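You operate a simulated robot arm through the tools that you are given. There is no shell and no other tool. Be economical: measure what you need, move in short steps, check, and stop when the job is done.

Carry out the task below with a simulated robot arm. There is one attempt and no reset: what you move stays moved.

Task
Sweep the crumbs into the dustpan and tip them in the brown bin.
Fine: use the black brush; put brush and dustpan back and shut the lid.

The check looks at the end state, three seconds after you hand in, the way a careful person would. Anything else that was tipped, shoved, dropped, spilled or broken makes it a failure. Lids that push on must go on centred and level and be pressed home; caps that screw on are set level and turned clockwise until they are tight.

Robot
A 7-joint arm with a two-finger parallel gripper, fixed in place. Base frame: the origin is at the foot of the arm, x ahead of it, y to its left, z up. Units: cm, degrees, N and s.
Its first joint turns from -166.0 to 166.0 degrees. Payload 4.4 kg.
Tool frame: the origin (TCP) lies between the finger pads and is the grasp point; the fingertips stand 2.3 cm ahead of it; z points along the fingers, y is the line along which they close. The gripper opens to 9.4 cm. The fingers are 3.8 cm wide and 1 cm thick; the gripper's body (5.4 by 9.6 cm) begins 3.9 cm behind the TCP.
Orientation is that of the tool frame in the base frame, as a unit quaternion [w, x, y, z]. With the fingers straight down and closing along the base's y, the tool's x points along the base's -x, its y along +y and its z along -z.

Tools
- The arm moves only by the tool servo_tool. Its argument "steps" is text: rows parted by semicolons, each of 7 numbers parted by spaces: the finger opening in m, from 0 to 0.094, then the shift along the base's x, y, z in m, then the turn, a rotation vector about the base's x, y, z in degrees. In form: gripper dx dy dz rx ry rz; .... A call has 1 to 8 rows; each row is the pose to reach, as a shift and turn from the pose commanded when the call began. Rows are played at 5 a second. More than 5 cm and 8.6 degrees between two rows, or a gripper value outside its range, and nothing of the call is played. A pose out of reach is approached as far as the arm can. The call stops where the force on the tool passes 60 N (or 10 N more than at its start, if that is more) or the arm is blocked; 0.2 s more then pass. Each finger travels about 7.2 cm/s and halts on what it meets, pressing with about 36 N; the grip force reading is that of the motor and also rises with nothing between the fingers. The clock runs only during rows and for 0.2 s after the last one: add rows that repeat a pose to give the fingers time. It gives the time, the measured TCP pose, the force on the tool (base axes), the opening and the grip force at its end, in the units of the frame above (readings bear some noise).
- Cameras (640 x 400 px; columns grow to the right, rows downward): "scene" is fixed at [3.81, 49.95, 120.99]; the picture's right is [-0.29, -0.96, 0.00], its down [-0.36, 0.11, -0.93] and it looks along [0.89, -0.27, -0.38] (base axes); focal length 286 px, centre (320, 200). "wrist" rides on the gripper at [8.6, 1.6, -7.5] in the tool frame; the picture's right is [-0.18, 0.98, 0.00], its down [-0.58, -0.11, -0.81] and it looks along [-0.79, -0.15, 0.59] (tool axes); focal length 243 px, centre (320, 200). There is no depth. A picture from a camera that has moved, and an enlarged one, comes with that camera's place and axes in the base frame and with its lens. The place of the scene camera against the robot may be out by one fixed shift of up to 1.8 cm in any direction.
- get_image(camera): a new picture of that camera. It takes no simulated time.
- enlarge(camera, box): a new picture of the part [left, top, right, bottom] of that camera's present view, enlarged. It takes no simulated time.
- hand_in(): hands the job in; it is judged then, once.

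Work in short steps. Places have to be worked out from the pictures, the camera data and where the tool is seen: move nearer, look again, correct. Check each grasp and each placing, and mend what went wrong. You have 120 turns and 64 pictures in all, those below and enlarged ones among them. Open the gripper and draw the arm clear of the work before you hand the job in, unless the task says otherwise; then end with one line.

The tools are called by a JSON object that holds its "method" and its "body". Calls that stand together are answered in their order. servo_tool: Moves the arm, as the interface text tells. Its arguments: {"type":"object","properties":{"steps":{"type":"string"}},"required":["steps"]} The other tools are called the same way: get_image (camera) takes a picture; enlarge (camera, box) takes an enlarged picture of a part of a camera's view; hand_in () hands the job in.

At the start:

```text
time_s: 0.0
position: [54.28, 46.11, 109.51]
tcp_rot: [-0.001, 0.0, 1.0, 0.0]
wrist_force: [-0.2, 0.6, -0.8]
finger_gap: 9.41
gripper_force: 0.0
```

scene: 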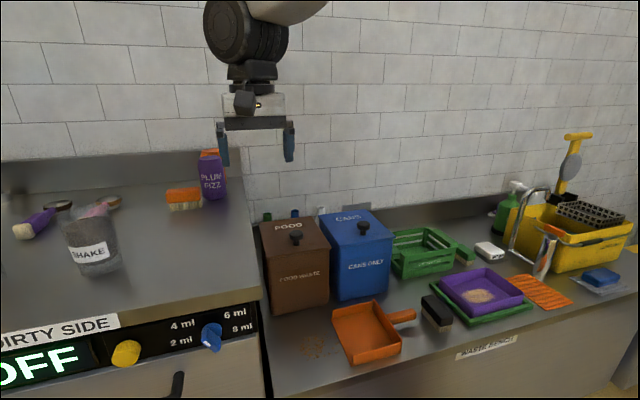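
wrist: 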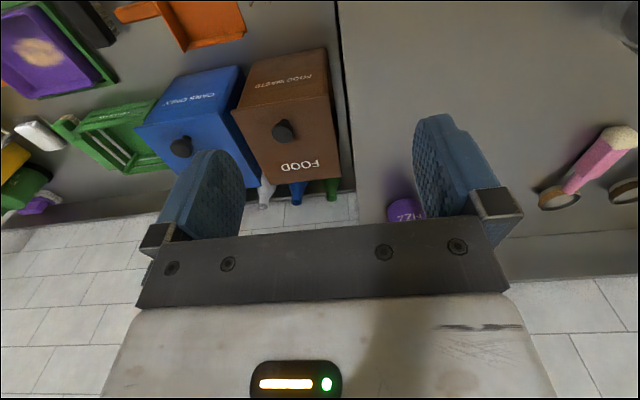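

The pictures show the orange dustpan, a black brush, crumbs at the bench's left front, and a brown food bin. I'll look at those closely first.

{"method": "enlarge", "body": {"camera": "scene", "box": [260, 270, 460, 395]}}

{"method": "enlarge", "body": {"camera": "scene", "box": [240, 190, 420, 320]}}

```text
3.20 times, centred on (360, 332) of scene
camera zoom: at [3.81, 49.95, 120.99], right [-0.29, -0.96, 0.0], down [-0.36, 0.11, -0.93], along [0.89, -0.27, -0.38], focal length 916 px, centre (192, -224)
```

zoom: 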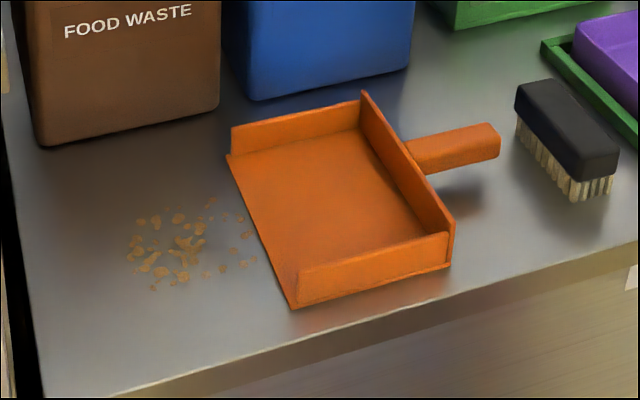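

```text
3.08 times, centred on (330, 255) of scene
camera zoom: at [3.81, 49.95, 120.99], right [-0.29, -0.96, 0.0], down [-0.36, 0.11, -0.93], along [0.89, -0.27, -0.38], focal length 881 px, centre (289, 31)
```

zoom: 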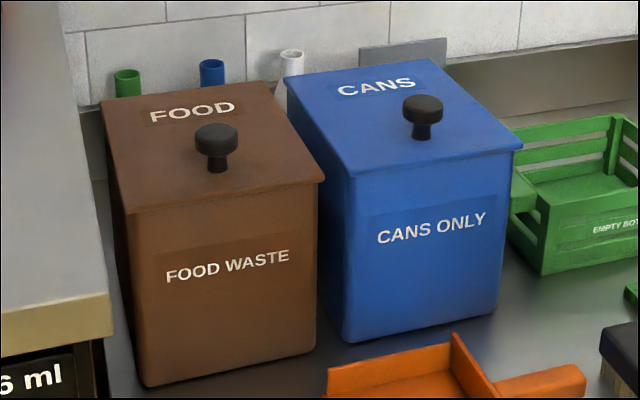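

Rough estimates: crumbs around (54,36), pan mouth at y≈29 facing +y, brush near (52,2), bin front at x≈68, and the raised counter edge at y≈48. I'll move back and to the right so the wrist camera can see the brush and pan.

{"method": "servo_tool", "body": {"steps": "0.094 -0.025 -0.04 -0.01 0 0 0; 0.094 -0.05 -0.08 -0.02 0 0 0; 0.094 -0.075 -0.12 -0.03 0 0 0; 0.094 -0.10 -0.16 -0.04 0 0 0; 0.094 -0.125 -0.20 -0.05 0 0 0; 0.094 -0.15 -0.24 -0.06 0 0 0; 0.094 -0.175 -0.28 -0.07 0 0 0; 0.094 -0.20 -0.32 -0.08 0 0 0"}}

{"method": "get_image", "body": {"camera": "wrist"}}

```text
time_s: 1.8
position: [34.26, 14.15, 101.51]
tcp_rot: [-0.001, 0.0, 1.0, 0.0]
wrist_force: [-0.5, 0.0, 0.7]
finger_gap: 9.4
gripper_force: 0.0
```

```text
59 pictures are left
camera wrist: at [25.56, 15.62, 109.01], right [0.18, 0.98, 0.0], down [0.58, -0.11, 0.81], along [0.79, -0.15, -0.59], focal length 243 px, centre (320, 200)
```

wrist: 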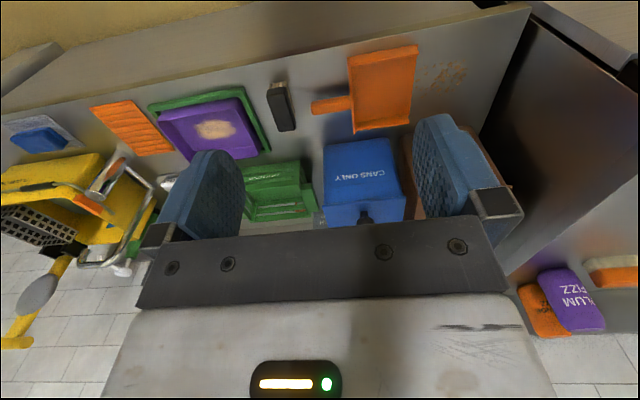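

The wrist picture is upside down (near things at the top) and agrees on the brush at roughly (53,2.6). I'll go closer to measure it.

{"method": "servo_tool", "body": {"steps": "0.094 0.01 -0.03 -0.03 0 0 0; 0.094 0.02 -0.06 -0.06 0 0 0; 0.094 0.03 -0.09 -0.09 0 0 0; 0.094 0.04 -0.115 -0.13 0 0 0; 0.094 0.05 -0.115 -0.17 0 0 0; 0.094 0.05 -0.115 -0.18 0 0 0"}}

{"method": "get_image", "body": {"camera": "wrist"}}

```text
time_s: 3.2
position: [39.28, 2.57, 83.39]
tcp_rot: [0.0, 0.0, 1.0, 0.0]
wrist_force: [-0.2, 0.3, 0.8]
finger_gap: 9.41
gripper_force: 0.0
```

```text
58 pictures are left
camera wrist: at [30.65, 4.13, 90.91], right [0.18, 0.98, 0.0], down [0.58, -0.11, 0.81], along [0.79, -0.15, -0.59], focal length 243 px, centre (320, 200)
```

wrist: 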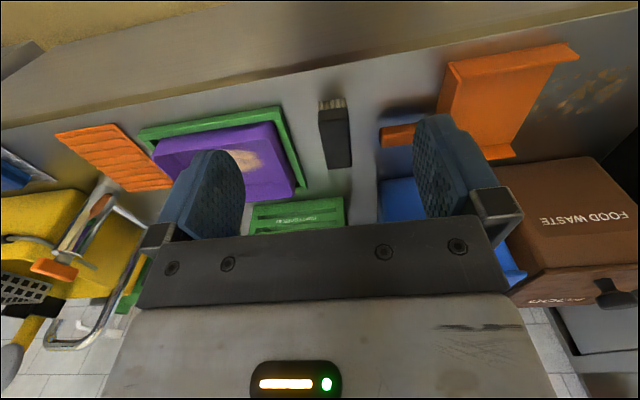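

{"method": "enlarge", "body": {"camera": "wrist", "box": [200, 60, 440, 210]}}

```text
2.67 times, centred on (320, 135) of wrist
camera zoom: at [30.65, 4.13, 90.91], right [0.18, 0.98, 0.0], down [0.58, -0.11, 0.81], along [0.79, -0.15, -0.59], focal length 647 px, centre (320, 373)
```

zoom: 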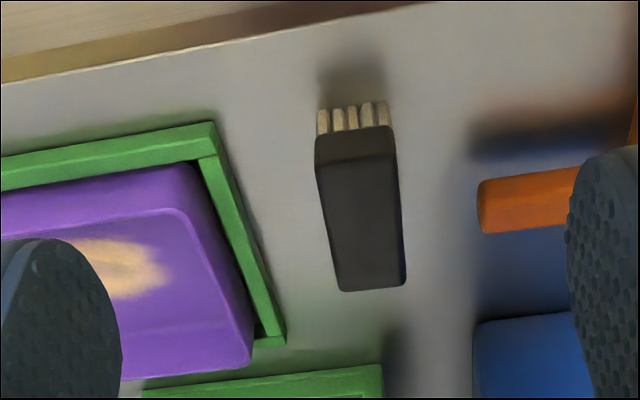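

Brush measured: x 49.3–58.2, y 0.3–4.0, black block z 62–64.5, aligned with the axes. I'll move over its centre (53.75, 2.1) with a 6 cm opening and come down part-way.

{"method": "servo_tool", "body": {"steps": "0.06 0.045 -0.002 -0.015 0 0 0; 0.06 0.09 -0.004 -0.03 0 0 0; 0.06 0.13 -0.005 -0.05 0 0 0; 0.06 0.145 -0.005 -0.09 0 0 0; 0.06 0.145 -0.005 -0.13 0 0 0; 0.06 0.145 -0.005 -0.13 0 0 0"}}

{"method": "get_image", "body": {"camera": "wrist"}}

{"method": "enlarge", "body": {"camera": "scene", "box": [360, 220, 540, 345]}}

```text
time_s: 4.6
position: [53.89, 1.85, 70.52]
tcp_rot: [-0.001, 0.0, 1.0, 0.0]
wrist_force: [-0.3, 0.2, 0.0]
finger_gap: 6.01
gripper_force: 0.0
```

```text
56 pictures are left
camera wrist: at [45.21, 3.45, 77.96], right [0.18, 0.98, 0.0], down [0.58, -0.11, 0.81], along [0.79, -0.15, -0.59], focal length 243 px, centre (320, 200)
```

wrist: 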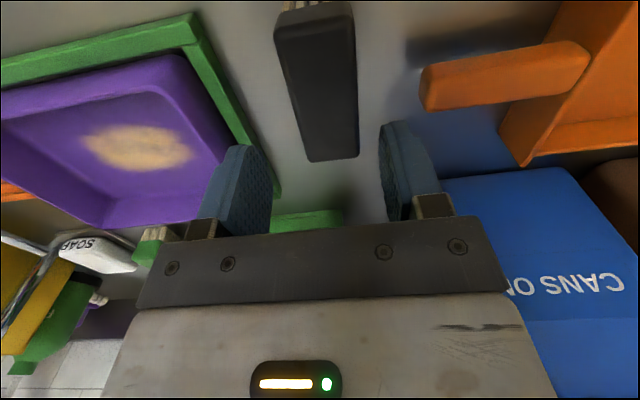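

```text
3.20 times, centred on (450, 282) of scene
camera zoom: at [3.81, 49.95, 120.99], right [-0.29, -0.96, 0.0], down [-0.36, 0.11, -0.93], along [0.89, -0.27, -0.38], focal length 916 px, centre (-96, -64)
```

zoom: 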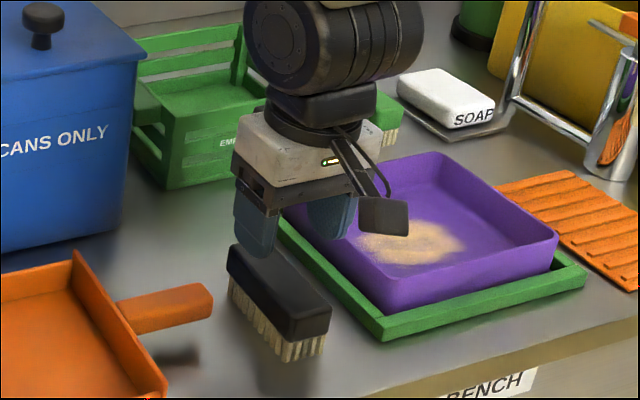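

The fingers straddle the brush. Coming down to z≈64.5 and closing.

{"method": "servo_tool", "body": {"steps": "0.06 -0.001 0.001 -0.03 0 0 0; 0.06 -0.001 0.001 -0.058 0 0 0; 0.06 -0.001 0.001 -0.058 0 0 0; 0.03 -0.001 0.001 -0.058 0 0 0; 0.03 -0.001 0.001 -0.058 0 0 0; 0.03 -0.001 0.001 -0.058 0 0 0"}}

```text
time_s: 6.0
position: [53.79, 1.96, 64.77]
tcp_rot: [0.0, 0.0, 1.0, -0.001]
wrist_force: [-0.5, 0.3, -0.4]
finger_gap: 3.92
gripper_force: 35.9
```

The brush is held (gap 3.92, firm). I'll lift straight up and carry it over the pan towards the crumbs, then look.

{"method": "servo_tool", "body": {"steps": "0.03 0 0 0.05 0 0 0; 0.03 0 0 0.10 0 0 0; 0.03 0 0.01 0.14 0 0 0; 0.03 -0.01 0.055 0.15 0 0 0; 0.03 -0.02 0.10 0.16 0 0 0; 0.03 -0.03 0.145 0.17 0 0 0; 0.03 -0.04 0.19 0.18 0 0 0; 0.03 -0.05 0.23 0.18 0 0 0"}}

{"method": "get_image", "body": {"camera": "wrist"}}

{"method": "get_image", "body": {"camera": "scene"}}

```text
time_s: 7.8
position: [48.39, 25.4, 82.52]
tcp_rot: [0.0, 0.0, 1.0, 0.0]
wrist_force: [0.4, -0.6, -0.3]
finger_gap: 3.91
gripper_force: 36.1
```

```text
54 pictures are left
camera wrist: at [39.69, 26.87, 90.16], right [0.18, 0.98, 0.0], down [0.58, -0.11, 0.81], along [0.79, -0.15, -0.59], focal length 243 px, centre (320, 200)
```

wrist: 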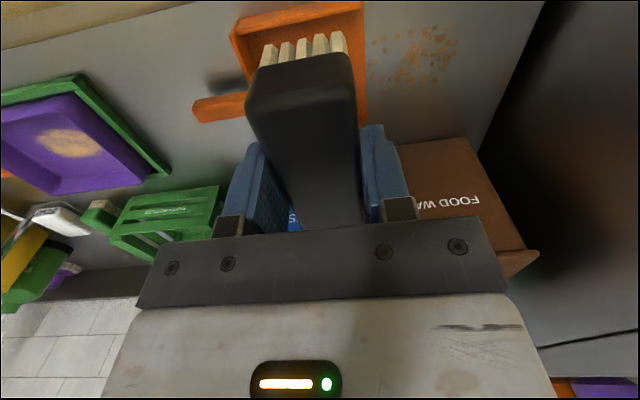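

```text
53 pictures are left
```

scene: 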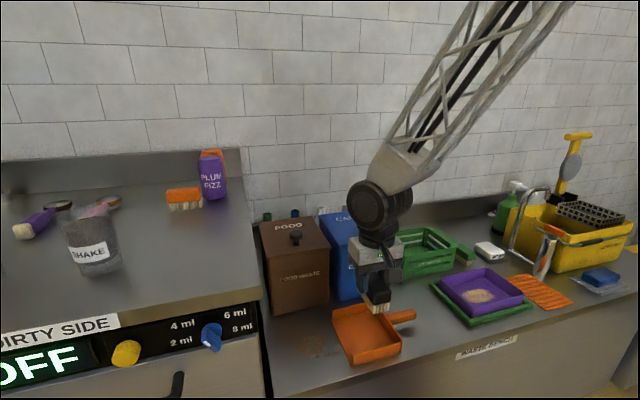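

{"method": "enlarge", "body": {"camera": "wrist", "box": [220, 0, 540, 200]}}

```text
2.00 times, centred on (380, 100) of wrist
camera zoom: at [39.69, 26.87, 90.16], right [0.18, 0.98, 0.0], down [0.58, -0.11, 0.81], along [0.79, -0.15, -0.59], focal length 485 px, centre (200, 400)
```

zoom: 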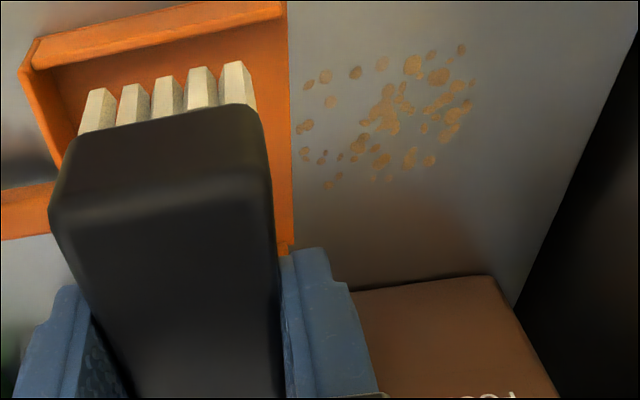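

Crumbs lie at x 51.4–58.4, y 30.8–39.7; the pan mouth is at y≈29.5, and the counter wall at y≈47.3. I'll check the pan's lip thickness before sweeping.

{"method": "enlarge", "body": {"camera": "scene", "box": [295, 300, 375, 370]}}

```text
5.71 times, centred on (335, 335) of scene
camera zoom: at [3.81, 49.95, 120.99], right [-0.29, -0.96, 0.0], down [-0.36, 0.11, -0.93], along [0.89, -0.27, -0.38], focal length 1636 px, centre (234, -571)
```

zoom: 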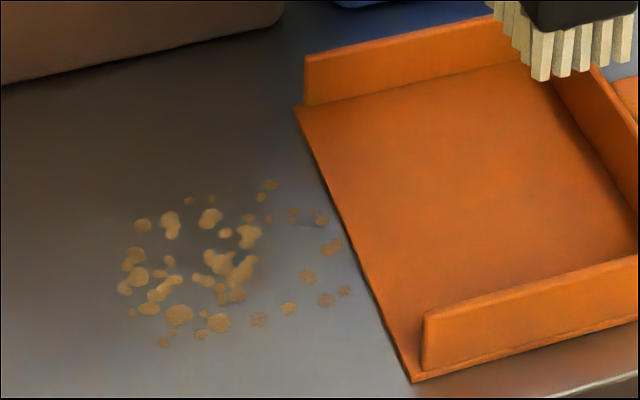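

The lip is thin. I'll move over the far side of the crumbs, leaning the hand 15° away from the counter wall, stopping above the bench.

{"method": "servo_tool", "body": {"steps": "0.03 0.02 0.04 0 4 0 0; 0.03 0.04 0.08 0 8 0 0; 0.03 0.055 0.12 -0.01 12 0 0; 0.03 0.065 0.156 -0.03 15 0 0; 0.03 0.065 0.156 -0.07 15 0 0; 0.03 0.065 0.156 -0.11 15 0 0; 0.03 0.065 0.156 -0.14 15 0 0; 0.03 0.065 0.156 -0.14 15 0 0"}}

{"method": "get_image", "body": {"camera": "scene"}}

{"method": "get_image", "body": {"camera": "wrist"}}

```text
time_s: 9.6
position: [55.03, 40.9, 68.73]
tcp_rot: [0.0, 0.0, 0.991, 0.13]
wrist_force: [-0.4, 0.2, -0.4]
finger_gap: 3.91
gripper_force: 36.2
```

```text
50 pictures are left
```

scene: 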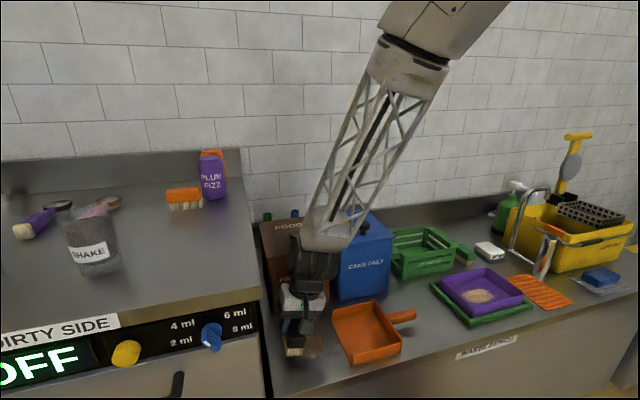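

```text
49 pictures are left
camera wrist: at [46.38, 40.41, 76.33], right [0.18, 0.95, 0.25], down [0.58, -0.31, 0.75], along [0.79, 0.01, -0.61], focal length 243 px, centre (320, 200)
```

wrist: 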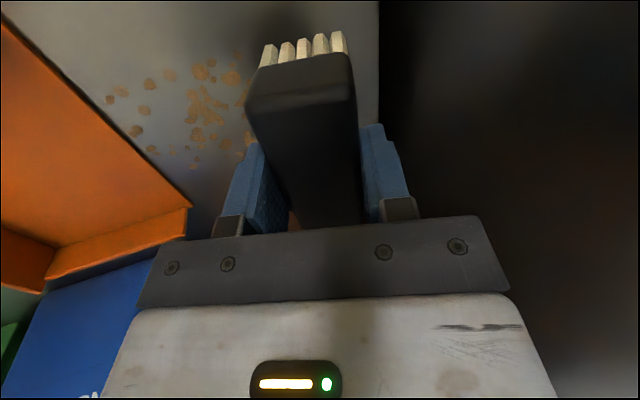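

Clear of the wall with the brush behind the crumbs. I'll shift 0.5 cm further back and lower until the bristles touch.

{"method": "servo_tool", "body": {"steps": "0.03 0 0.006 -0.01 0 0 0; 0.03 0 0.006 -0.02 0 0 0; 0.03 0 0.006 -0.03 0 0 0; 0.03 0 0.006 -0.036 0 0 0; 0.03 0 0.006 -0.037 0 0 0"}}

{"method": "get_image", "body": {"camera": "wrist"}}

```text
time_s: 10.8
position: [55.1, 41.55, 65.09]
tcp_rot: [0.001, 0.0, 0.991, 0.131]
wrist_force: [-5.4, 2.3, 27.0]
finger_gap: 3.93
gripper_force: 35.9
```

```text
48 pictures are left
camera wrist: at [46.44, 41.05, 72.77], right [0.18, 0.95, 0.26], down [0.58, -0.32, 0.75], along [0.79, 0.01, -0.61], focal length 243 px, centre (320, 200)
```

wrist: 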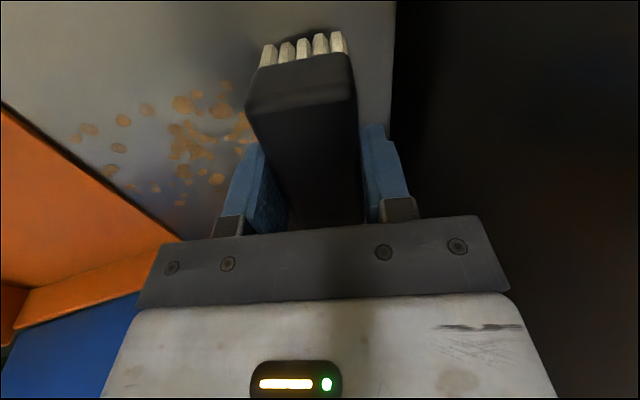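

Contact at 27 N. I'll ease up 1 mm and sweep steadily toward the pan, stopping short of the lip.

{"method": "servo_tool", "body": {"steps": "0.03 0 0 0.001 0 0 0; 0.03 0 -0.01 0.001 0 0 0; 0.03 0 -0.02 0.001 0 0 0; 0.03 0 -0.03 0.001 0 0 0; 0.03 0 -0.042 0.001 0 0 0; 0.03 0 -0.054 0.001 0 0 0; 0.03 0 -0.066 0.001 0 0 0"}}

{"method": "get_image", "body": {"camera": "wrist"}}

{"method": "enlarge", "body": {"camera": "scene", "box": [270, 290, 410, 380]}}

```text
time_s: 12.4
position: [55.21, 34.91, 65.11]
tcp_rot: [0.0, 0.0, 0.992, 0.13]
wrist_force: [-0.6, 7.7, 24.2]
finger_gap: 3.94
gripper_force: 35.9
```

```text
47 pictures are left
camera wrist: at [46.53, 34.42, 72.78], right [0.18, 0.95, 0.25], down [0.58, -0.31, 0.75], along [0.79, 0.01, -0.61], focal length 243 px, centre (320, 200)
```

wrist: 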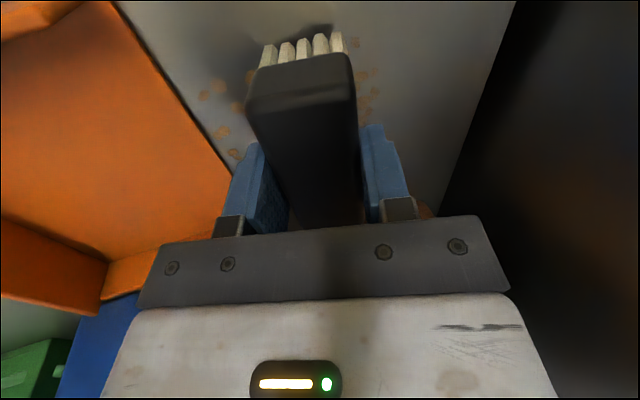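

```text
4.44 times, centred on (340, 335) of scene
camera zoom: at [3.81, 49.95, 120.99], right [-0.29, -0.96, 0.0], down [-0.36, 0.11, -0.93], along [0.89, -0.27, -0.38], focal length 1272 px, centre (231, -400)
```

zoom: 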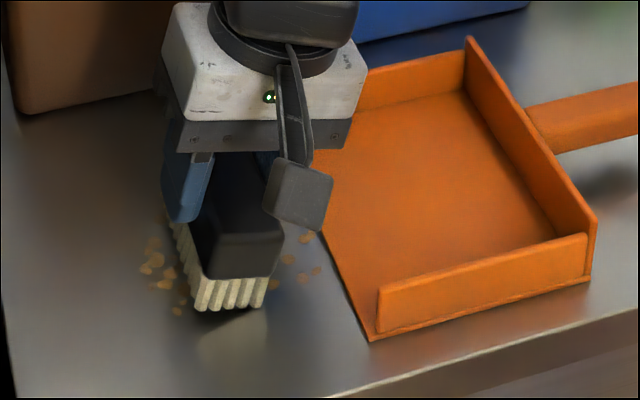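

Some crumbs seem to be left behind the brush. I'll lift and back off slightly to see what actually moved.

{"method": "servo_tool", "body": {"steps": "0.03 0 0 0.03 0 0 0; 0.03 -0.03 -0.03 0.07 0 0 0; 0.03 -0.06 -0.07 0.09 -5 0 0; 0.03 -0.08 -0.10 0.11 -10 0 0; 0.03 -0.08 -0.12 0.13 -15 0 0; 0.03 -0.08 -0.12 0.13 -15 0 0"}}

{"method": "enlarge", "body": {"camera": "wrist", "box": [220, 0, 540, 200]}}

{"method": "enlarge", "body": {"camera": "scene", "box": [270, 290, 410, 380]}}

```text
refused: row 2 steps farther than a row can; nothing moved
```

```text
2.00 times, centred on (380, 100) of wrist
camera zoom: at [46.53, 34.42, 72.78], right [0.18, 0.95, 0.25], down [0.58, -0.31, 0.75], along [0.79, 0.01, -0.61], focal length 485 px, centre (200, 400)
```

zoom: 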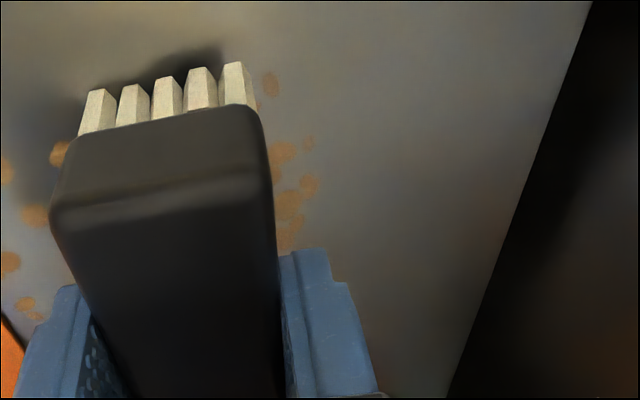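

```text
4.44 times, centred on (340, 335) of scene
camera zoom: at [3.81, 49.95, 120.99], right [-0.29, -0.96, 0.0], down [-0.36, 0.11, -0.93], along [0.89, -0.27, -0.38], focal length 1272 px, centre (231, -400)
```

zoom: 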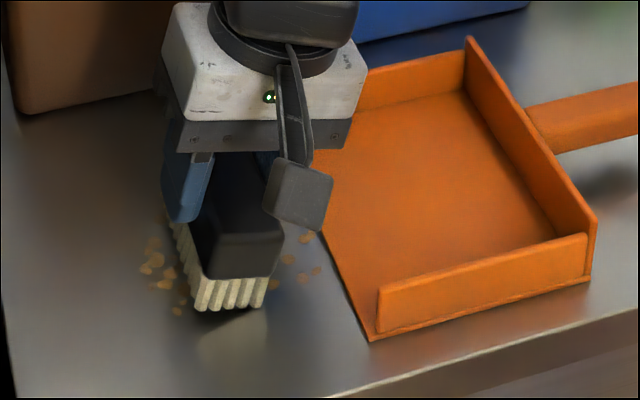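

The crumbs behind look fainter. I'll retract in smaller steps and look properly.

{"method": "servo_tool", "body": {"steps": "0.03 0 0 0.04 0 0 0; 0.03 -0.02 -0.03 0.07 0 0 0; 0.03 -0.04 -0.06 0.10 -5 0 0; 0.03 -0.06 -0.09 0.12 -10 0 0; 0.03 -0.07 -0.12 0.14 -15 0 0; 0.03 -0.07 -0.12 0.15 -15 0 0"}}

{"method": "enlarge", "body": {"camera": "wrist", "box": [220, 0, 540, 200]}}

{"method": "enlarge", "body": {"camera": "scene", "box": [270, 290, 410, 380]}}

```text
time_s: 13.8
position: [48.15, 22.9, 80.11]
tcp_rot: [0.0, 0.0, 1.0, -0.001]
wrist_force: [-0.3, -1.5, -0.4]
finger_gap: 3.93
gripper_force: 36.2
```

```text
2.00 times, centred on (380, 100) of wrist
camera zoom: at [39.45, 24.4, 87.66], right [0.18, 0.98, 0.0], down [0.58, -0.11, 0.81], along [0.79, -0.15, -0.59], focal length 485 px, centre (200, 400)
```

zoom: 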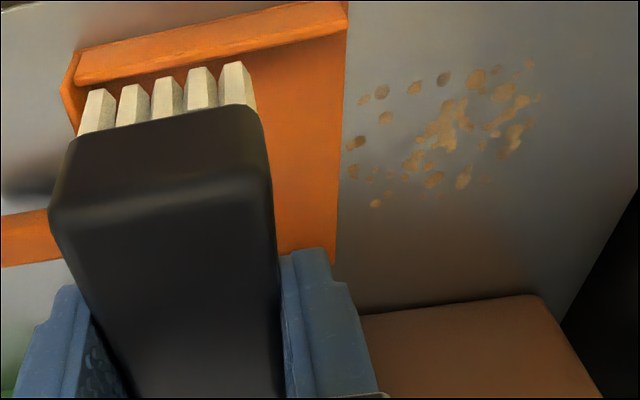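

```text
4.44 times, centred on (340, 335) of scene
camera zoom: at [3.81, 49.95, 120.99], right [-0.29, -0.96, 0.0], down [-0.36, 0.11, -0.93], along [0.89, -0.27, -0.38], focal length 1272 px, centre (231, -400)
```

zoom: 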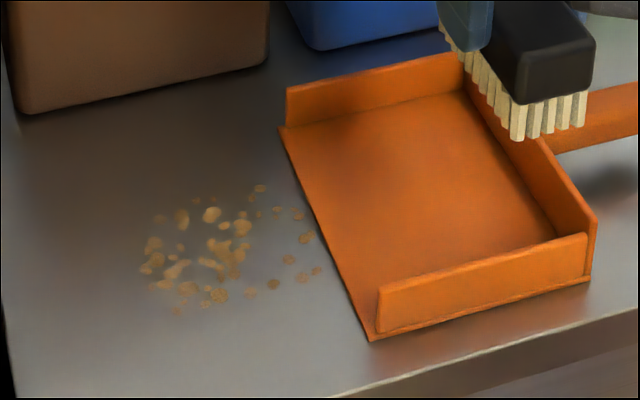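

The crumbs didn't travel; only those already passed look fainter, so they seem to go as strokes pass over them. I'll do a full stroke right into the pan, levelling the brush as it clears the wall; first back to the start.

{"method": "servo_tool", "body": {"steps": "0.03 0.01 0.035 0 3 0 0; 0.03 0.02 0.075 0 6 0 0; 0.03 0.04 0.115 0 10 0 0; 0.03 0.055 0.15 -0.02 13 0 0; 0.03 0.069 0.186 -0.04 15 0 0; 0.03 0.069 0.186 -0.08 15 0 0; 0.03 0.069 0.186 -0.12 15 0 0; 0.03 0.069 0.186 -0.148 15 0 0"}}

```text
time_s: 15.6
position: [55.2, 41.39, 64.96]
tcp_rot: [0.001, 0.0, 0.991, 0.13]
wrist_force: [0.3, 1.3, 2.7]
finger_gap: 3.95
gripper_force: 36.3
```

Light contact at z 64.96. Now the stroke, levelling while sweeping up to the lip.

{"method": "servo_tool", "body": {"steps": "0.03 0 -0.012 -0.001 -2.5 0 0; 0.03 0 -0.024 -0.0015 -5 0 0; 0.03 0 -0.036 -0.002 -7.5 0 0; 0.03 0 -0.048 -0.0027 -10 0 0; 0.03 0 -0.060 -0.0035 -12.5 0 0; 0.03 0 -0.072 -0.0043 -15 0 0; 0.03 0 -0.084 -0.0043 -15 0 0; 0.03 0 -0.096 -0.0043 -15 0 0"}}

{"method": "enlarge", "body": {"camera": "scene", "box": [270, 290, 410, 380]}}

```text
time_s: 17.4
position: [55.0, 31.78, 64.87]
tcp_rot: [0.0, 0.0, 1.0, 0.001]
wrist_force: [1.1, -0.7, -0.3]
finger_gap: 3.91
gripper_force: 36.1
```

```text
4.44 times, centred on (340, 335) of scene
camera zoom: at [3.81, 49.95, 120.99], right [-0.29, -0.96, 0.0], down [-0.36, 0.11, -0.93], along [0.89, -0.27, -0.38], focal length 1272 px, centre (231, -400)
```

zoom: 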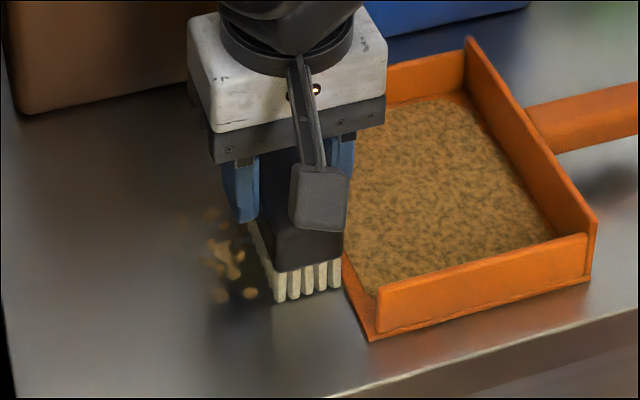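

Crumbs now appear in the pan and the far ones on the bench are gone. I'll carry on over the lip a bit, lift, and check what's left.

{"method": "servo_tool", "body": {"steps": "0.03 0 -0.005 0.004 0 0 0; 0.03 0 -0.025 0.006 0 0 0; 0.03 0 -0.045 0.008 0 0 0; 0.03 0 -0.06 0.03 0 0 0; 0.03 -0.02 -0.07 0.07 0 0 0; 0.03 -0.05 -0.08 0.10 0 0 0; 0.03 -0.07 -0.09 0.14 0 0 0; 0.03 -0.07 -0.09 0.15 0 0 0"}}

{"method": "enlarge", "body": {"camera": "wrist", "box": [220, 0, 540, 200]}}

{"method": "enlarge", "body": {"camera": "scene", "box": [270, 290, 410, 380]}}

```text
time_s: 19.2
position: [48.1, 22.89, 79.86]
tcp_rot: [0.0, -0.001, 1.0, 0.0]
wrist_force: [-0.2, -0.2, -0.1]
finger_gap: 3.94
gripper_force: 36.1
```

```text
2.00 times, centred on (380, 100) of wrist
camera zoom: at [39.44, 24.38, 87.39], right [0.18, 0.98, 0.0], down [0.58, -0.11, 0.81], along [0.79, -0.15, -0.59], focal length 485 px, centre (200, 400)
```

zoom: 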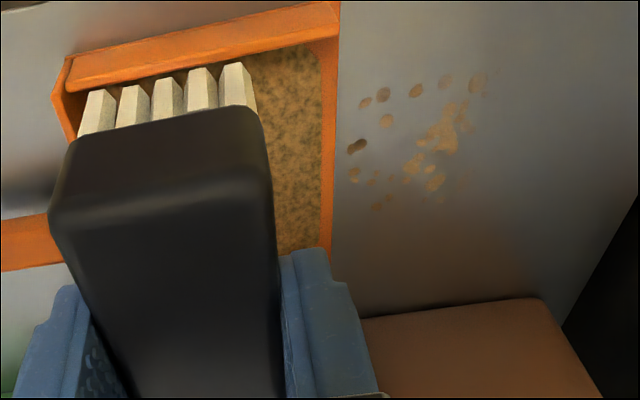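

```text
4.44 times, centred on (340, 335) of scene
camera zoom: at [3.81, 49.95, 120.99], right [-0.29, -0.96, 0.0], down [-0.36, 0.11, -0.93], along [0.89, -0.27, -0.38], focal length 1272 px, centre (231, -400)
```

zoom: 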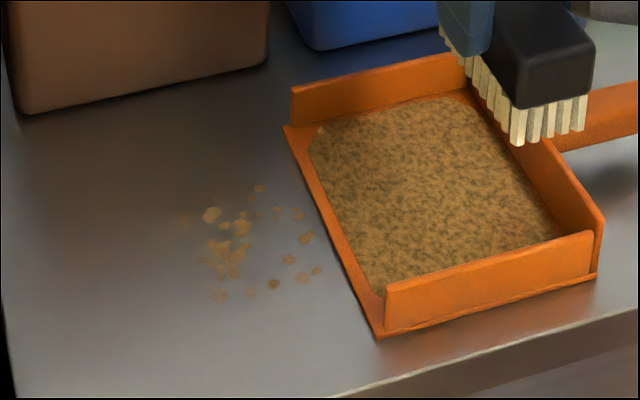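

More crumbs went; the remainder are at y 31–37. The pan got nudged about 0.3 cm, so next time I'll lift earlier. Going for a second, level stroke starting at y≈39.7.

{"method": "servo_tool", "body": {"steps": "0.03 0.01 0.035 0 0 0 0; 0.03 0.02 0.075 0 0 0 0; 0.03 0.04 0.11 0 0 0 0; 0.03 0.055 0.145 -0.02 0 0 0; 0.03 0.068 0.168 -0.05 0 0 0; 0.03 0.068 0.168 -0.09 0 0 0; 0.03 0.068 0.168 -0.13 0 0 0; 0.03 0.068 0.168 -0.151 0 0 0"}}

```text
time_s: 21.0
position: [54.85, 39.57, 64.72]
tcp_rot: [-0.001, -0.001, 1.0, 0.0]
wrist_force: [-4.3, -3.8, 17.9]
finger_gap: 3.92
gripper_force: 35.7
```

Good contact (18 N). Sweeping to just short of the lip, then raising.

{"method": "servo_tool", "body": {"steps": "0.03 0 -0.01 0 0 0 0; 0.03 0 -0.02 0 0 0 0; 0.03 0 -0.03 0 0 0 0; 0.03 0 -0.04 0 0 0 0; 0.03 0 -0.05 0 0 0 0; 0.03 0 -0.06 0 0 0 0; 0.03 0 -0.07 0 0 0 0; 0.03 0 -0.08 0.0005 0 0 0"}}

{"method": "enlarge", "body": {"camera": "scene", "box": [270, 290, 410, 380]}}

```text
time_s: 22.8
position: [54.68, 31.64, 64.84]
tcp_rot: [-0.001, 0.0, 1.0, 0.0]
wrist_force: [-0.4, -0.2, -0.3]
finger_gap: 3.92
gripper_force: 35.7
```

```text
4.44 times, centred on (340, 335) of scene
camera zoom: at [3.81, 49.95, 120.99], right [-0.29, -0.96, 0.0], down [-0.36, 0.11, -0.93], along [0.89, -0.27, -0.38], focal length 1272 px, centre (231, -400)
```

zoom: 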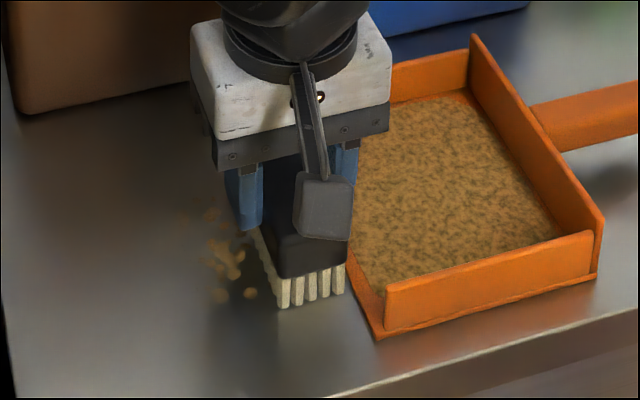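

Some crumbs at y≈35–36 remain, and the force reads zero, so contact was lost part-way. I'll go back behind them and press a bit lower.

{"method": "servo_tool", "body": {"steps": "0.03 0 0.0 0.03 0 0 0; 0.03 0 0.04 0.03 0 0 0; 0.03 0 0.072 0.03 0 0 0; 0.03 0 0.072 0.01 0 0 0; 0.03 0 0.072 0.0 0 0 0; 0.03 0 0.072 -0.002 0 0 0; 0.03 0 0.072 -0.004 0 0 0"}}

```text
time_s: 24.4
position: [54.96, 38.96, 64.55]
tcp_rot: [0.001, 0.0, 1.0, 0.001]
wrist_force: [-2.5, 0.7, 31.1]
finger_gap: 3.94
gripper_force: 35.8
```

Firm contact (31 N). Sweeping slowly, keeping it pressed, with small extra downward allowance.

{"method": "servo_tool", "body": {"steps": "0.03 0 -0.01 0 0 0 0; 0.03 0 -0.02 -0.0003 0 0 0; 0.03 0 -0.03 -0.0006 0 0 0; 0.03 0 -0.04 -0.001 0 0 0; 0.03 0 -0.05 -0.001 0 0 0"}}

{"method": "enlarge", "body": {"camera": "scene", "box": [270, 290, 410, 380]}}

```text
time_s: 25.6
position: [54.86, 33.85, 64.33]
tcp_rot: [0.001, 0.0, 1.0, 0.0]
wrist_force: [-1.2, 9.8, 28.6]
finger_gap: 3.92
gripper_force: 36.2
```

```text
4.44 times, centred on (340, 335) of scene
camera zoom: at [3.81, 49.95, 120.99], right [-0.29, -0.96, 0.0], down [-0.36, 0.11, -0.93], along [0.89, -0.27, -0.38], focal length 1272 px, centre (231, -400)
```

zoom: 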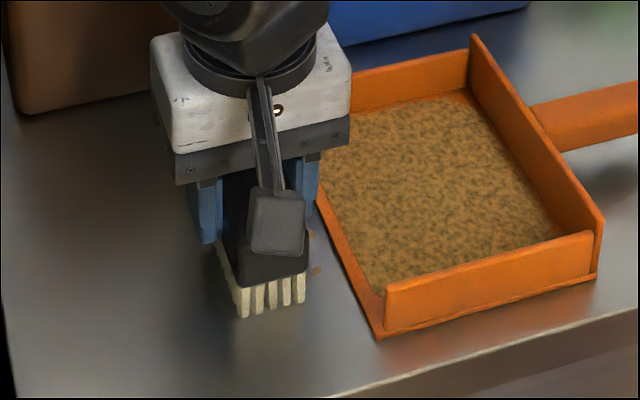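

Contact keeps and the bench behind looks clean. Continuing up to the lip.

{"method": "servo_tool", "body": {"steps": "0.03 0 -0.008 0 0 0 0; 0.03 0 -0.016 0 0 0 0; 0.03 0 -0.022 0 0 0 0; 0.03 0 -0.026 0 0 0 0; 0.03 0 -0.026 0.03 0 0 0; 0.03 -0.04 -0.05 0.05 0 0 0; 0.03 -0.06 -0.08 0.08 0 0 0; 0.03 -0.07 -0.11 0.11 0 0 0"}}

{"method": "enlarge", "body": {"camera": "wrist", "box": [220, 0, 540, 200]}}

{"method": "enlarge", "body": {"camera": "scene", "box": [270, 290, 410, 380]}}

```text
refused: row 6 steps farther than a row can; nothing moved
```

```text
2.00 times, centred on (380, 100) of wrist
camera zoom: at [46.24, 35.32, 71.8], right [0.18, 0.98, 0.0], down [0.58, -0.11, 0.81], along [0.79, -0.15, -0.59], focal length 485 px, centre (200, 400)
```

zoom: 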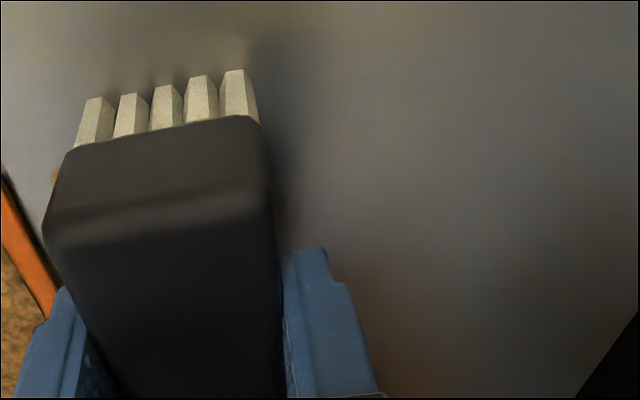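

```text
4.44 times, centred on (340, 335) of scene
camera zoom: at [3.81, 49.95, 120.99], right [-0.29, -0.96, 0.0], down [-0.36, 0.11, -0.93], along [0.89, -0.27, -0.38], focal length 1272 px, centre (231, -400)
```

zoom: 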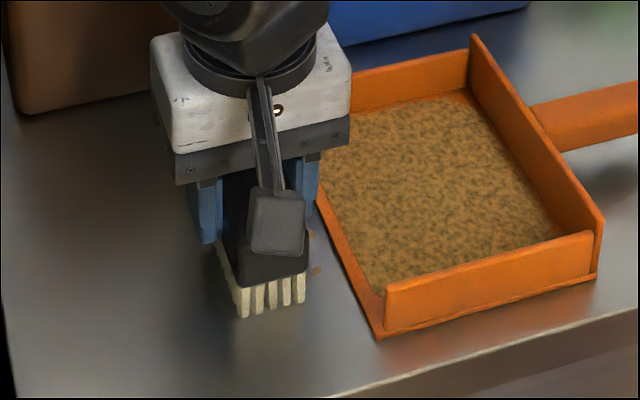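

Clean behind the brush. Continuing to the lip, with smaller steps on the retreat.

{"method": "servo_tool", "body": {"steps": "0.03 0 -0.008 0 0 0 0; 0.03 0 -0.016 0 0 0 0; 0.03 0 -0.022 0 0 0 0; 0.03 0 -0.025 0 0 0 0; 0.03 0 -0.025 0.03 0 0 0; 0.03 -0.02 -0.045 0.06 0 0 0; 0.03 -0.04 -0.07 0.09 0 0 0; 0.03 -0.06 -0.10 0.12 0 0 0"}}

{"method": "enlarge", "body": {"camera": "wrist", "box": [220, 0, 540, 200]}}

```text
time_s: 27.4
position: [48.74, 23.7, 76.55]
tcp_rot: [0.0, 0.0, 1.0, 0.0]
wrist_force: [-0.3, -1.6, -0.5]
finger_gap: 3.91
gripper_force: 36.1
```

```text
2.00 times, centred on (380, 100) of wrist
camera zoom: at [40.12, 25.3, 84.02], right [0.18, 0.98, 0.0], down [0.58, -0.11, 0.81], along [0.79, -0.15, -0.59], focal length 485 px, centre (200, 400)
```

zoom: 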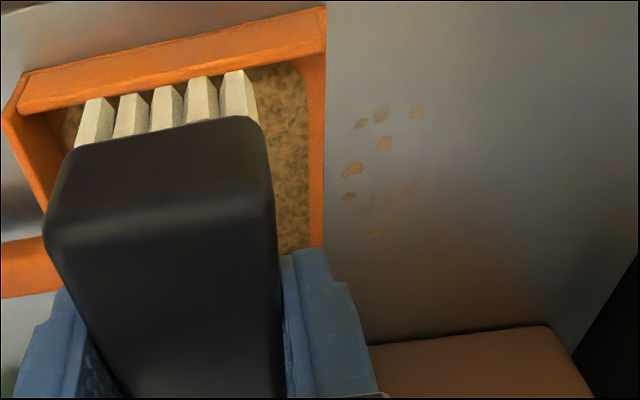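

A few faint crumbs remain at y 30.5–33.5. One more pressed stroke there.

{"method": "servo_tool", "body": {"steps": "0.03 0.02 0.04 0 0 0 0; 0.03 0.04 0.08 -0.01 0 0 0; 0.03 0.061 0.12 -0.03 0 0 0; 0.03 0.061 0.128 -0.07 0 0 0; 0.03 0.061 0.128 -0.11 0 0 0; 0.03 0.061 0.128 -0.122 0 0 0; 0.03 0.061 0.128 -0.123 0 0 0; 0.03 0.061 0.118 -0.123 0 0 0"}}

{"method": "servo_tool", "body": {"steps": "0.03 0 -0.008 0 0 0 0; 0.03 0 -0.016 0 0 0 0; 0.03 0 -0.024 -0.0005 0 0 0; 0.03 0 -0.032 -0.0005 0 0 0; 0.03 0 -0.040 -0.0005 0 0 0; 0.03 0 -0.043 -0.0005 0 0 0; 0.03 0 -0.043 -0.0005 0 0 0"}}

```text
time_s: 29.2
position: [55.14, 35.71, 64.14]
tcp_rot: [0.001, 0.001, 1.0, 0.001]
wrist_force: [3.5, 10.2, 30.7]
finger_gap: 3.91
gripper_force: 35.6
```

```text
time_s: 30.8
position: [54.98, 31.34, 64.0]
tcp_rot: [0.0, 0.0, 1.0, 0.001]
wrist_force: [1.9, 7.0, 28.1]
finger_gap: 3.93
gripper_force: 35.8
```

Contact kept to the lip. Lifting away and checking the bench.

{"method": "servo_tool", "body": {"steps": "0.03 0 0 0.03 0 0 0; 0.03 -0.02 -0.02 0.06 0 0 0; 0.03 -0.04 -0.045 0.09 0 0 0; 0.03 -0.06 -0.075 0.12 0 0 0; 0.03 -0.06 -0.075 0.12 0 0 0"}}

{"method": "enlarge", "body": {"camera": "wrist", "box": [220, 0, 540, 200]}}

```text
time_s: 32.0
position: [48.93, 23.73, 75.95]
tcp_rot: [0.0, 0.0, 1.0, 0.0]
wrist_force: [-0.5, 0.5, -1.4]
finger_gap: 3.93
gripper_force: 36.1
```

```text
2.00 times, centred on (380, 100) of wrist
camera zoom: at [40.26, 25.22, 83.5], right [0.18, 0.98, 0.0], down [0.58, -0.11, 0.81], along [0.79, -0.15, -0.59], focal length 485 px, centre (200, 400)
```

zoom: 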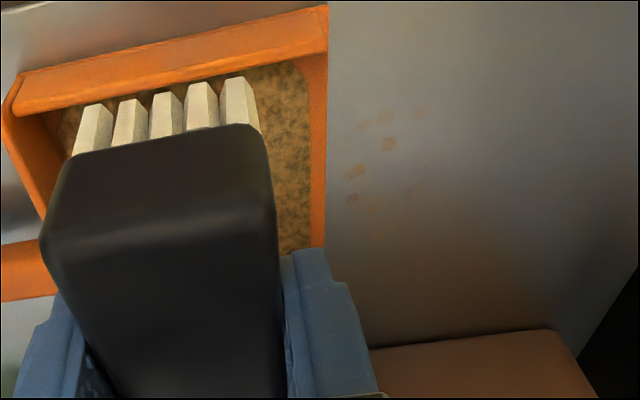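

Almost gone; just a faint trace. One or two more strokes over the same strip.

{"method": "servo_tool", "body": {"steps": "0.03 0.02 0.04 0 0 0 0; 0.03 0.04 0.08 -0.01 0 0 0; 0.03 0.06 0.112 -0.03 0 0 0; 0.03 0.06 0.118 -0.07 0 0 0; 0.03 0.06 0.118 -0.11 0 0 0; 0.03 0.06 0.118 -0.12 0 0 0; 0.03 0.06 0.110 -0.12 0 0 0; 0.03 0.06 0.102 -0.12 0 0 0"}}

{"method": "servo_tool", "body": {"steps": "0.03 0 -0.007 0 0 0 0; 0.03 0 -0.013 0 0 0 0; 0.03 0 -0.019 0 0 0 0; 0.03 0 -0.025 0 0 0 0; 0.03 0 -0.025 0.02 0 0 0; 0.03 0 0.015 0.02 0 0 0; 0.03 0 0.02 0.002 0 0 0; 0.03 0 0.02 -0.0005 0 0 0"}}

{"method": "servo_tool", "body": {"steps": "0.03 0 -0.007 0 0 0 0; 0.03 0 -0.014 0 0 0 0; 0.03 0 -0.021 0 0 0 0; 0.03 0 -0.028 0 0 0 0; 0.03 0 -0.036 0 0 0 0; 0.03 0 -0.044 0 0 0 0; 0.03 0 -0.044 0.03 0 0 0; 0.03 -0.02 -0.06 0.06 0 0 0"}}

{"method": "servo_tool", "body": {"steps": "0.03 -0.02 -0.03 0.03 0 0 0; 0.03 -0.04 -0.06 0.06 0 0 0; 0.03 -0.04 -0.06 0.06 0 0 0"}}

{"method": "enlarge", "body": {"camera": "wrist", "box": [220, 0, 540, 200]}}

```text
time_s: 33.8
position: [55.07, 34.09, 63.97]
tcp_rot: [0.001, 0.0, 1.0, 0.0]
wrist_force: [-1.0, 9.1, 24.0]
finger_gap: 3.95
gripper_force: 35.8
```

```text
time_s: 35.6
position: [54.9, 36.11, 63.89]
tcp_rot: [0.0, 0.0, 1.0, 0.0]
wrist_force: [-3.8, 0.6, 9.5]
finger_gap: 3.94
gripper_force: 36.1
```

```text
time_s: 37.4
position: [53.05, 29.78, 69.66]
tcp_rot: [-0.001, 0.0, 1.0, 0.0]
wrist_force: [0.5, 0.1, -0.1]
finger_gap: 3.93
gripper_force: 36.3
```

```text
time_s: 38.2
position: [49.0, 23.97, 76.01]
tcp_rot: [-0.001, 0.0, 1.0, 0.0]
wrist_force: [0.0, -0.1, -1.2]
finger_gap: 3.94
gripper_force: 36.4
```

```text
2.00 times, centred on (380, 100) of wrist
camera zoom: at [40.32, 25.46, 83.4], right [0.18, 0.98, 0.0], down [0.58, -0.11, 0.81], along [0.79, -0.15, -0.59], focal length 485 px, centre (200, 400)
```

zoom: 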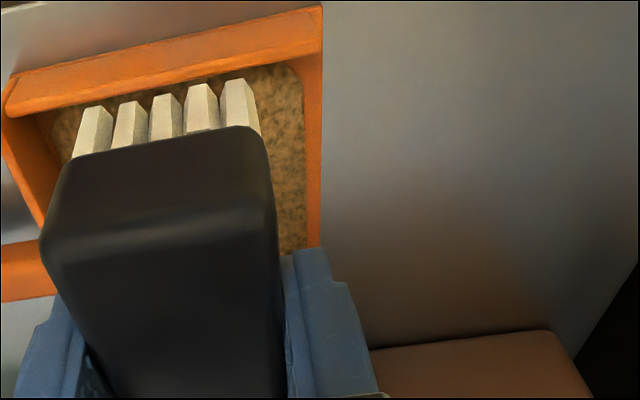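

The bench is clean. Now I return the brush to its original spot (53.8, 2.0).

{"method": "servo_tool", "body": {"steps": "0.03 0.01 -0.035 0.02 0 0 0; 0.03 0.02 -0.08 0.02 0 0 0; 0.03 0.03 -0.125 0.02 0 0 0; 0.03 0.04 -0.17 0.02 0 0 0; 0.03 0.048 -0.22 0.02 0 0 0; 0.03 0.048 -0.22 -0.03 0 0 0; 0.03 0.048 -0.22 -0.07 0 0 0; 0.03 0.048 -0.22 -0.11 0 0 0"}}

```text
refused: row 5 steps farther than a row can; nothing moved
```

Splitting the last lateral step smaller.

{"method": "servo_tool", "body": {"steps": "0.03 0.01 -0.035 0.02 0 0 0; 0.03 0.02 -0.08 0.02 0 0 0; 0.03 0.03 -0.125 0.02 0 0 0; 0.03 0.04 -0.17 0.02 0 0 0; 0.03 0.048 -0.21 0.02 0 0 0; 0.03 0.048 -0.22 -0.025 0 0 0; 0.03 0.048 -0.22 -0.07 0 0 0; 0.03 0.048 -0.22 -0.11 0 0 0"}}

{"method": "enlarge", "body": {"camera": "scene", "box": [320, 240, 520, 365]}}

```text
time_s: 40.0
position: [53.6, 2.27, 64.91]
tcp_rot: [0.0, 0.0, 1.0, -0.001]
wrist_force: [0.3, 0.2, -1.1]
finger_gap: 3.91
gripper_force: 35.6
```

```text
3.20 times, centred on (420, 302) of scene
camera zoom: at [3.81, 49.95, 120.99], right [-0.29, -0.96, 0.0], down [-0.36, 0.11, -0.93], along [0.89, -0.27, -0.38], focal length 916 px, centre (0, -128)
```

zoom: 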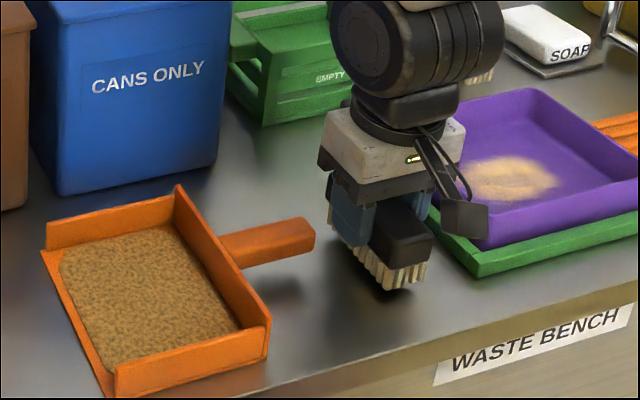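

Lowering the brush to the bench in small steps, then releasing.

{"method": "servo_tool", "body": {"steps": "0.03 0.001 -0.003 -0.004 0 0 0; 0.03 0.001 -0.003 -0.007 0 0 0; 0.03 0.001 -0.003 -0.0095 0 0 0; 0.03 0.001 -0.003 -0.0095 0 0 0"}}

```text
time_s: 41.0
position: [53.8, 1.81, 64.01]
tcp_rot: [0.0, 0.0, 1.0, 0.001]
wrist_force: [-0.1, -0.2, 0.0]
finger_gap: 3.91
gripper_force: 35.7
```

{"method": "servo_tool", "body": {"steps": "0.03 0 0.001 -0.001 0 0 0; 0.03 0 0.001 -0.002 0 0 0; 0.03 0 0.001 -0.002 0 0 0"}}

```text
time_s: 41.8
position: [53.81, 1.87, 63.75]
tcp_rot: [0.001, -0.001, 1.0, 0.001]
wrist_force: [-2.3, 1.5, 31.8]
finger_gap: 3.94
gripper_force: 35.9
```

The brush is on the bench (contact 32 N). I ease up a hair, open, and rise.

{"method": "servo_tool", "body": {"steps": "0.03 0 0 0.001 0 0 0; 0.055 0 0 0.001 0 0 0; 0.055 0 0 0.001 0 0 0; 0.055 0 0 0.03 0 0 0; 0.055 0 0 0.07 0 0 0; 0.055 0 0 0.11 0 0 0; 0.055 -0.04 0 0.14 0 0 0; 0.055 -0.07 0 0.17 0 0 0"}}

{"method": "get_image", "body": {"camera": "wrist"}}

```text
time_s: 43.6
position: [46.89, 1.94, 80.63]
tcp_rot: [-0.001, 0.0, 1.0, 0.001]
wrist_force: [-0.1, 0.3, -0.6]
finger_gap: 5.49
gripper_force: 0.0
```

```text
30 pictures are left
camera wrist: at [38.18, 3.37, 88.31], right [0.18, 0.98, 0.0], down [0.58, -0.11, 0.81], along [0.79, -0.15, -0.59], focal length 243 px, centre (320, 200)
```

wrist: 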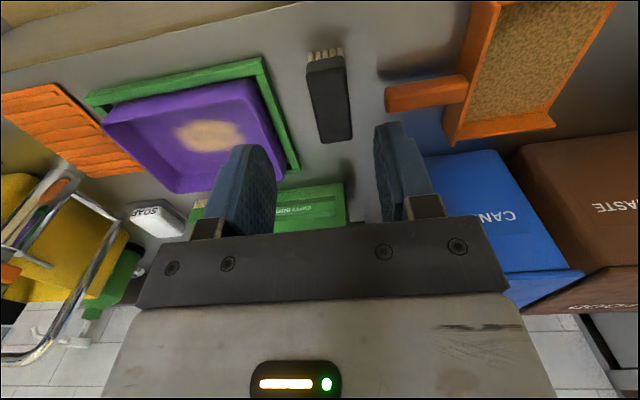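

The brush is back and standing properly. Next, the bin lid: I move to view the knob from near.

{"method": "servo_tool", "body": {"steps": "0.07 0 0.02 0.04 0 0 0; 0.07 0 0.05 0.08 0 0 0; 0.07 0 0.085 0.11 0 0 0; 0.07 0.01 0.125 0.13 0 0 0; 0.07 0.02 0.17 0.14 0 0 0; 0.07 0.03 0.215 0.14 0 0 0; 0.07 0.04 0.26 0.14 0 0 0; 0.07 0.05 0.305 0.14 0 0 0"}}

{"method": "servo_tool", "body": {"steps": "0.07 0.02 0.035 0 0 0 0; 0.07 0.03 0.035 0 0 0 0; 0.07 0.03 0.035 0 0 0 0"}}

{"method": "get_image", "body": {"camera": "wrist"}}

```text
time_s: 45.4
position: [51.46, 32.08, 94.68]
tcp_rot: [0.001, 0.001, 1.0, 0.0]
wrist_force: [-0.2, 1.0, 0.0]
finger_gap: 6.99
gripper_force: 0.1
```

```text
time_s: 46.2
position: [54.72, 35.95, 94.66]
tcp_rot: [0.0, 0.0, 1.0, 0.0]
wrist_force: [0.3, 0.4, -0.1]
finger_gap: 6.99
gripper_force: 0.0
```

```text
29 pictures are left
camera wrist: at [46.0, 37.28, 102.23], right [0.18, 0.98, 0.0], down [0.58, -0.11, 0.81], along [0.79, -0.15, -0.59], focal length 243 px, centre (320, 200)
```

wrist: 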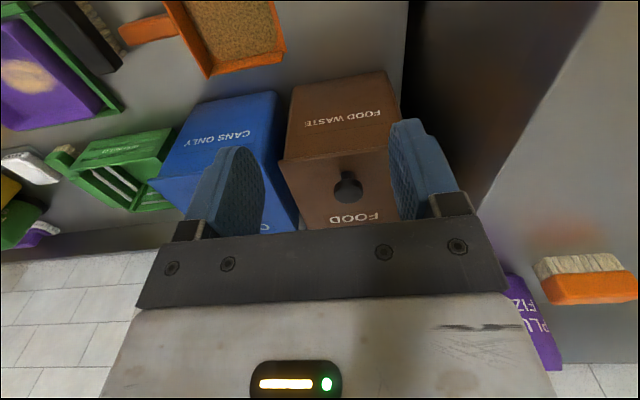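

The knob sits at about x 71, near the front of the lid (lid spans x≈67–86), which suggests a hinged lid. Let me look closer for a hinge.

{"method": "enlarge", "body": {"camera": "scene", "box": [250, 195, 350, 260]}}

{"method": "enlarge", "body": {"camera": "wrist", "box": [260, 60, 420, 240]}}

```text
6.15 times, centred on (300, 228) of scene
camera zoom: at [3.81, 49.95, 120.99], right [-0.29, -0.96, 0.0], down [-0.36, 0.11, -0.93], along [0.89, -0.27, -0.38], focal length 1761 px, centre (443, 31)
```

zoom: 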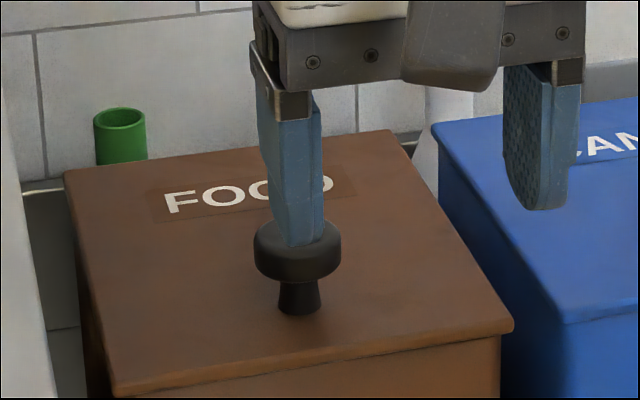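

```text
2.22 times, centred on (340, 150) of wrist
camera zoom: at [46.0, 37.28, 102.23], right [0.18, 0.98, 0.0], down [0.58, -0.11, 0.81], along [0.79, -0.15, -0.59], focal length 539 px, centre (276, 311)
```

zoom: 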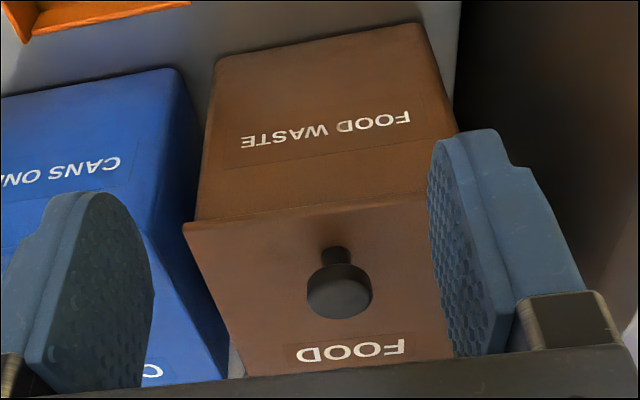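

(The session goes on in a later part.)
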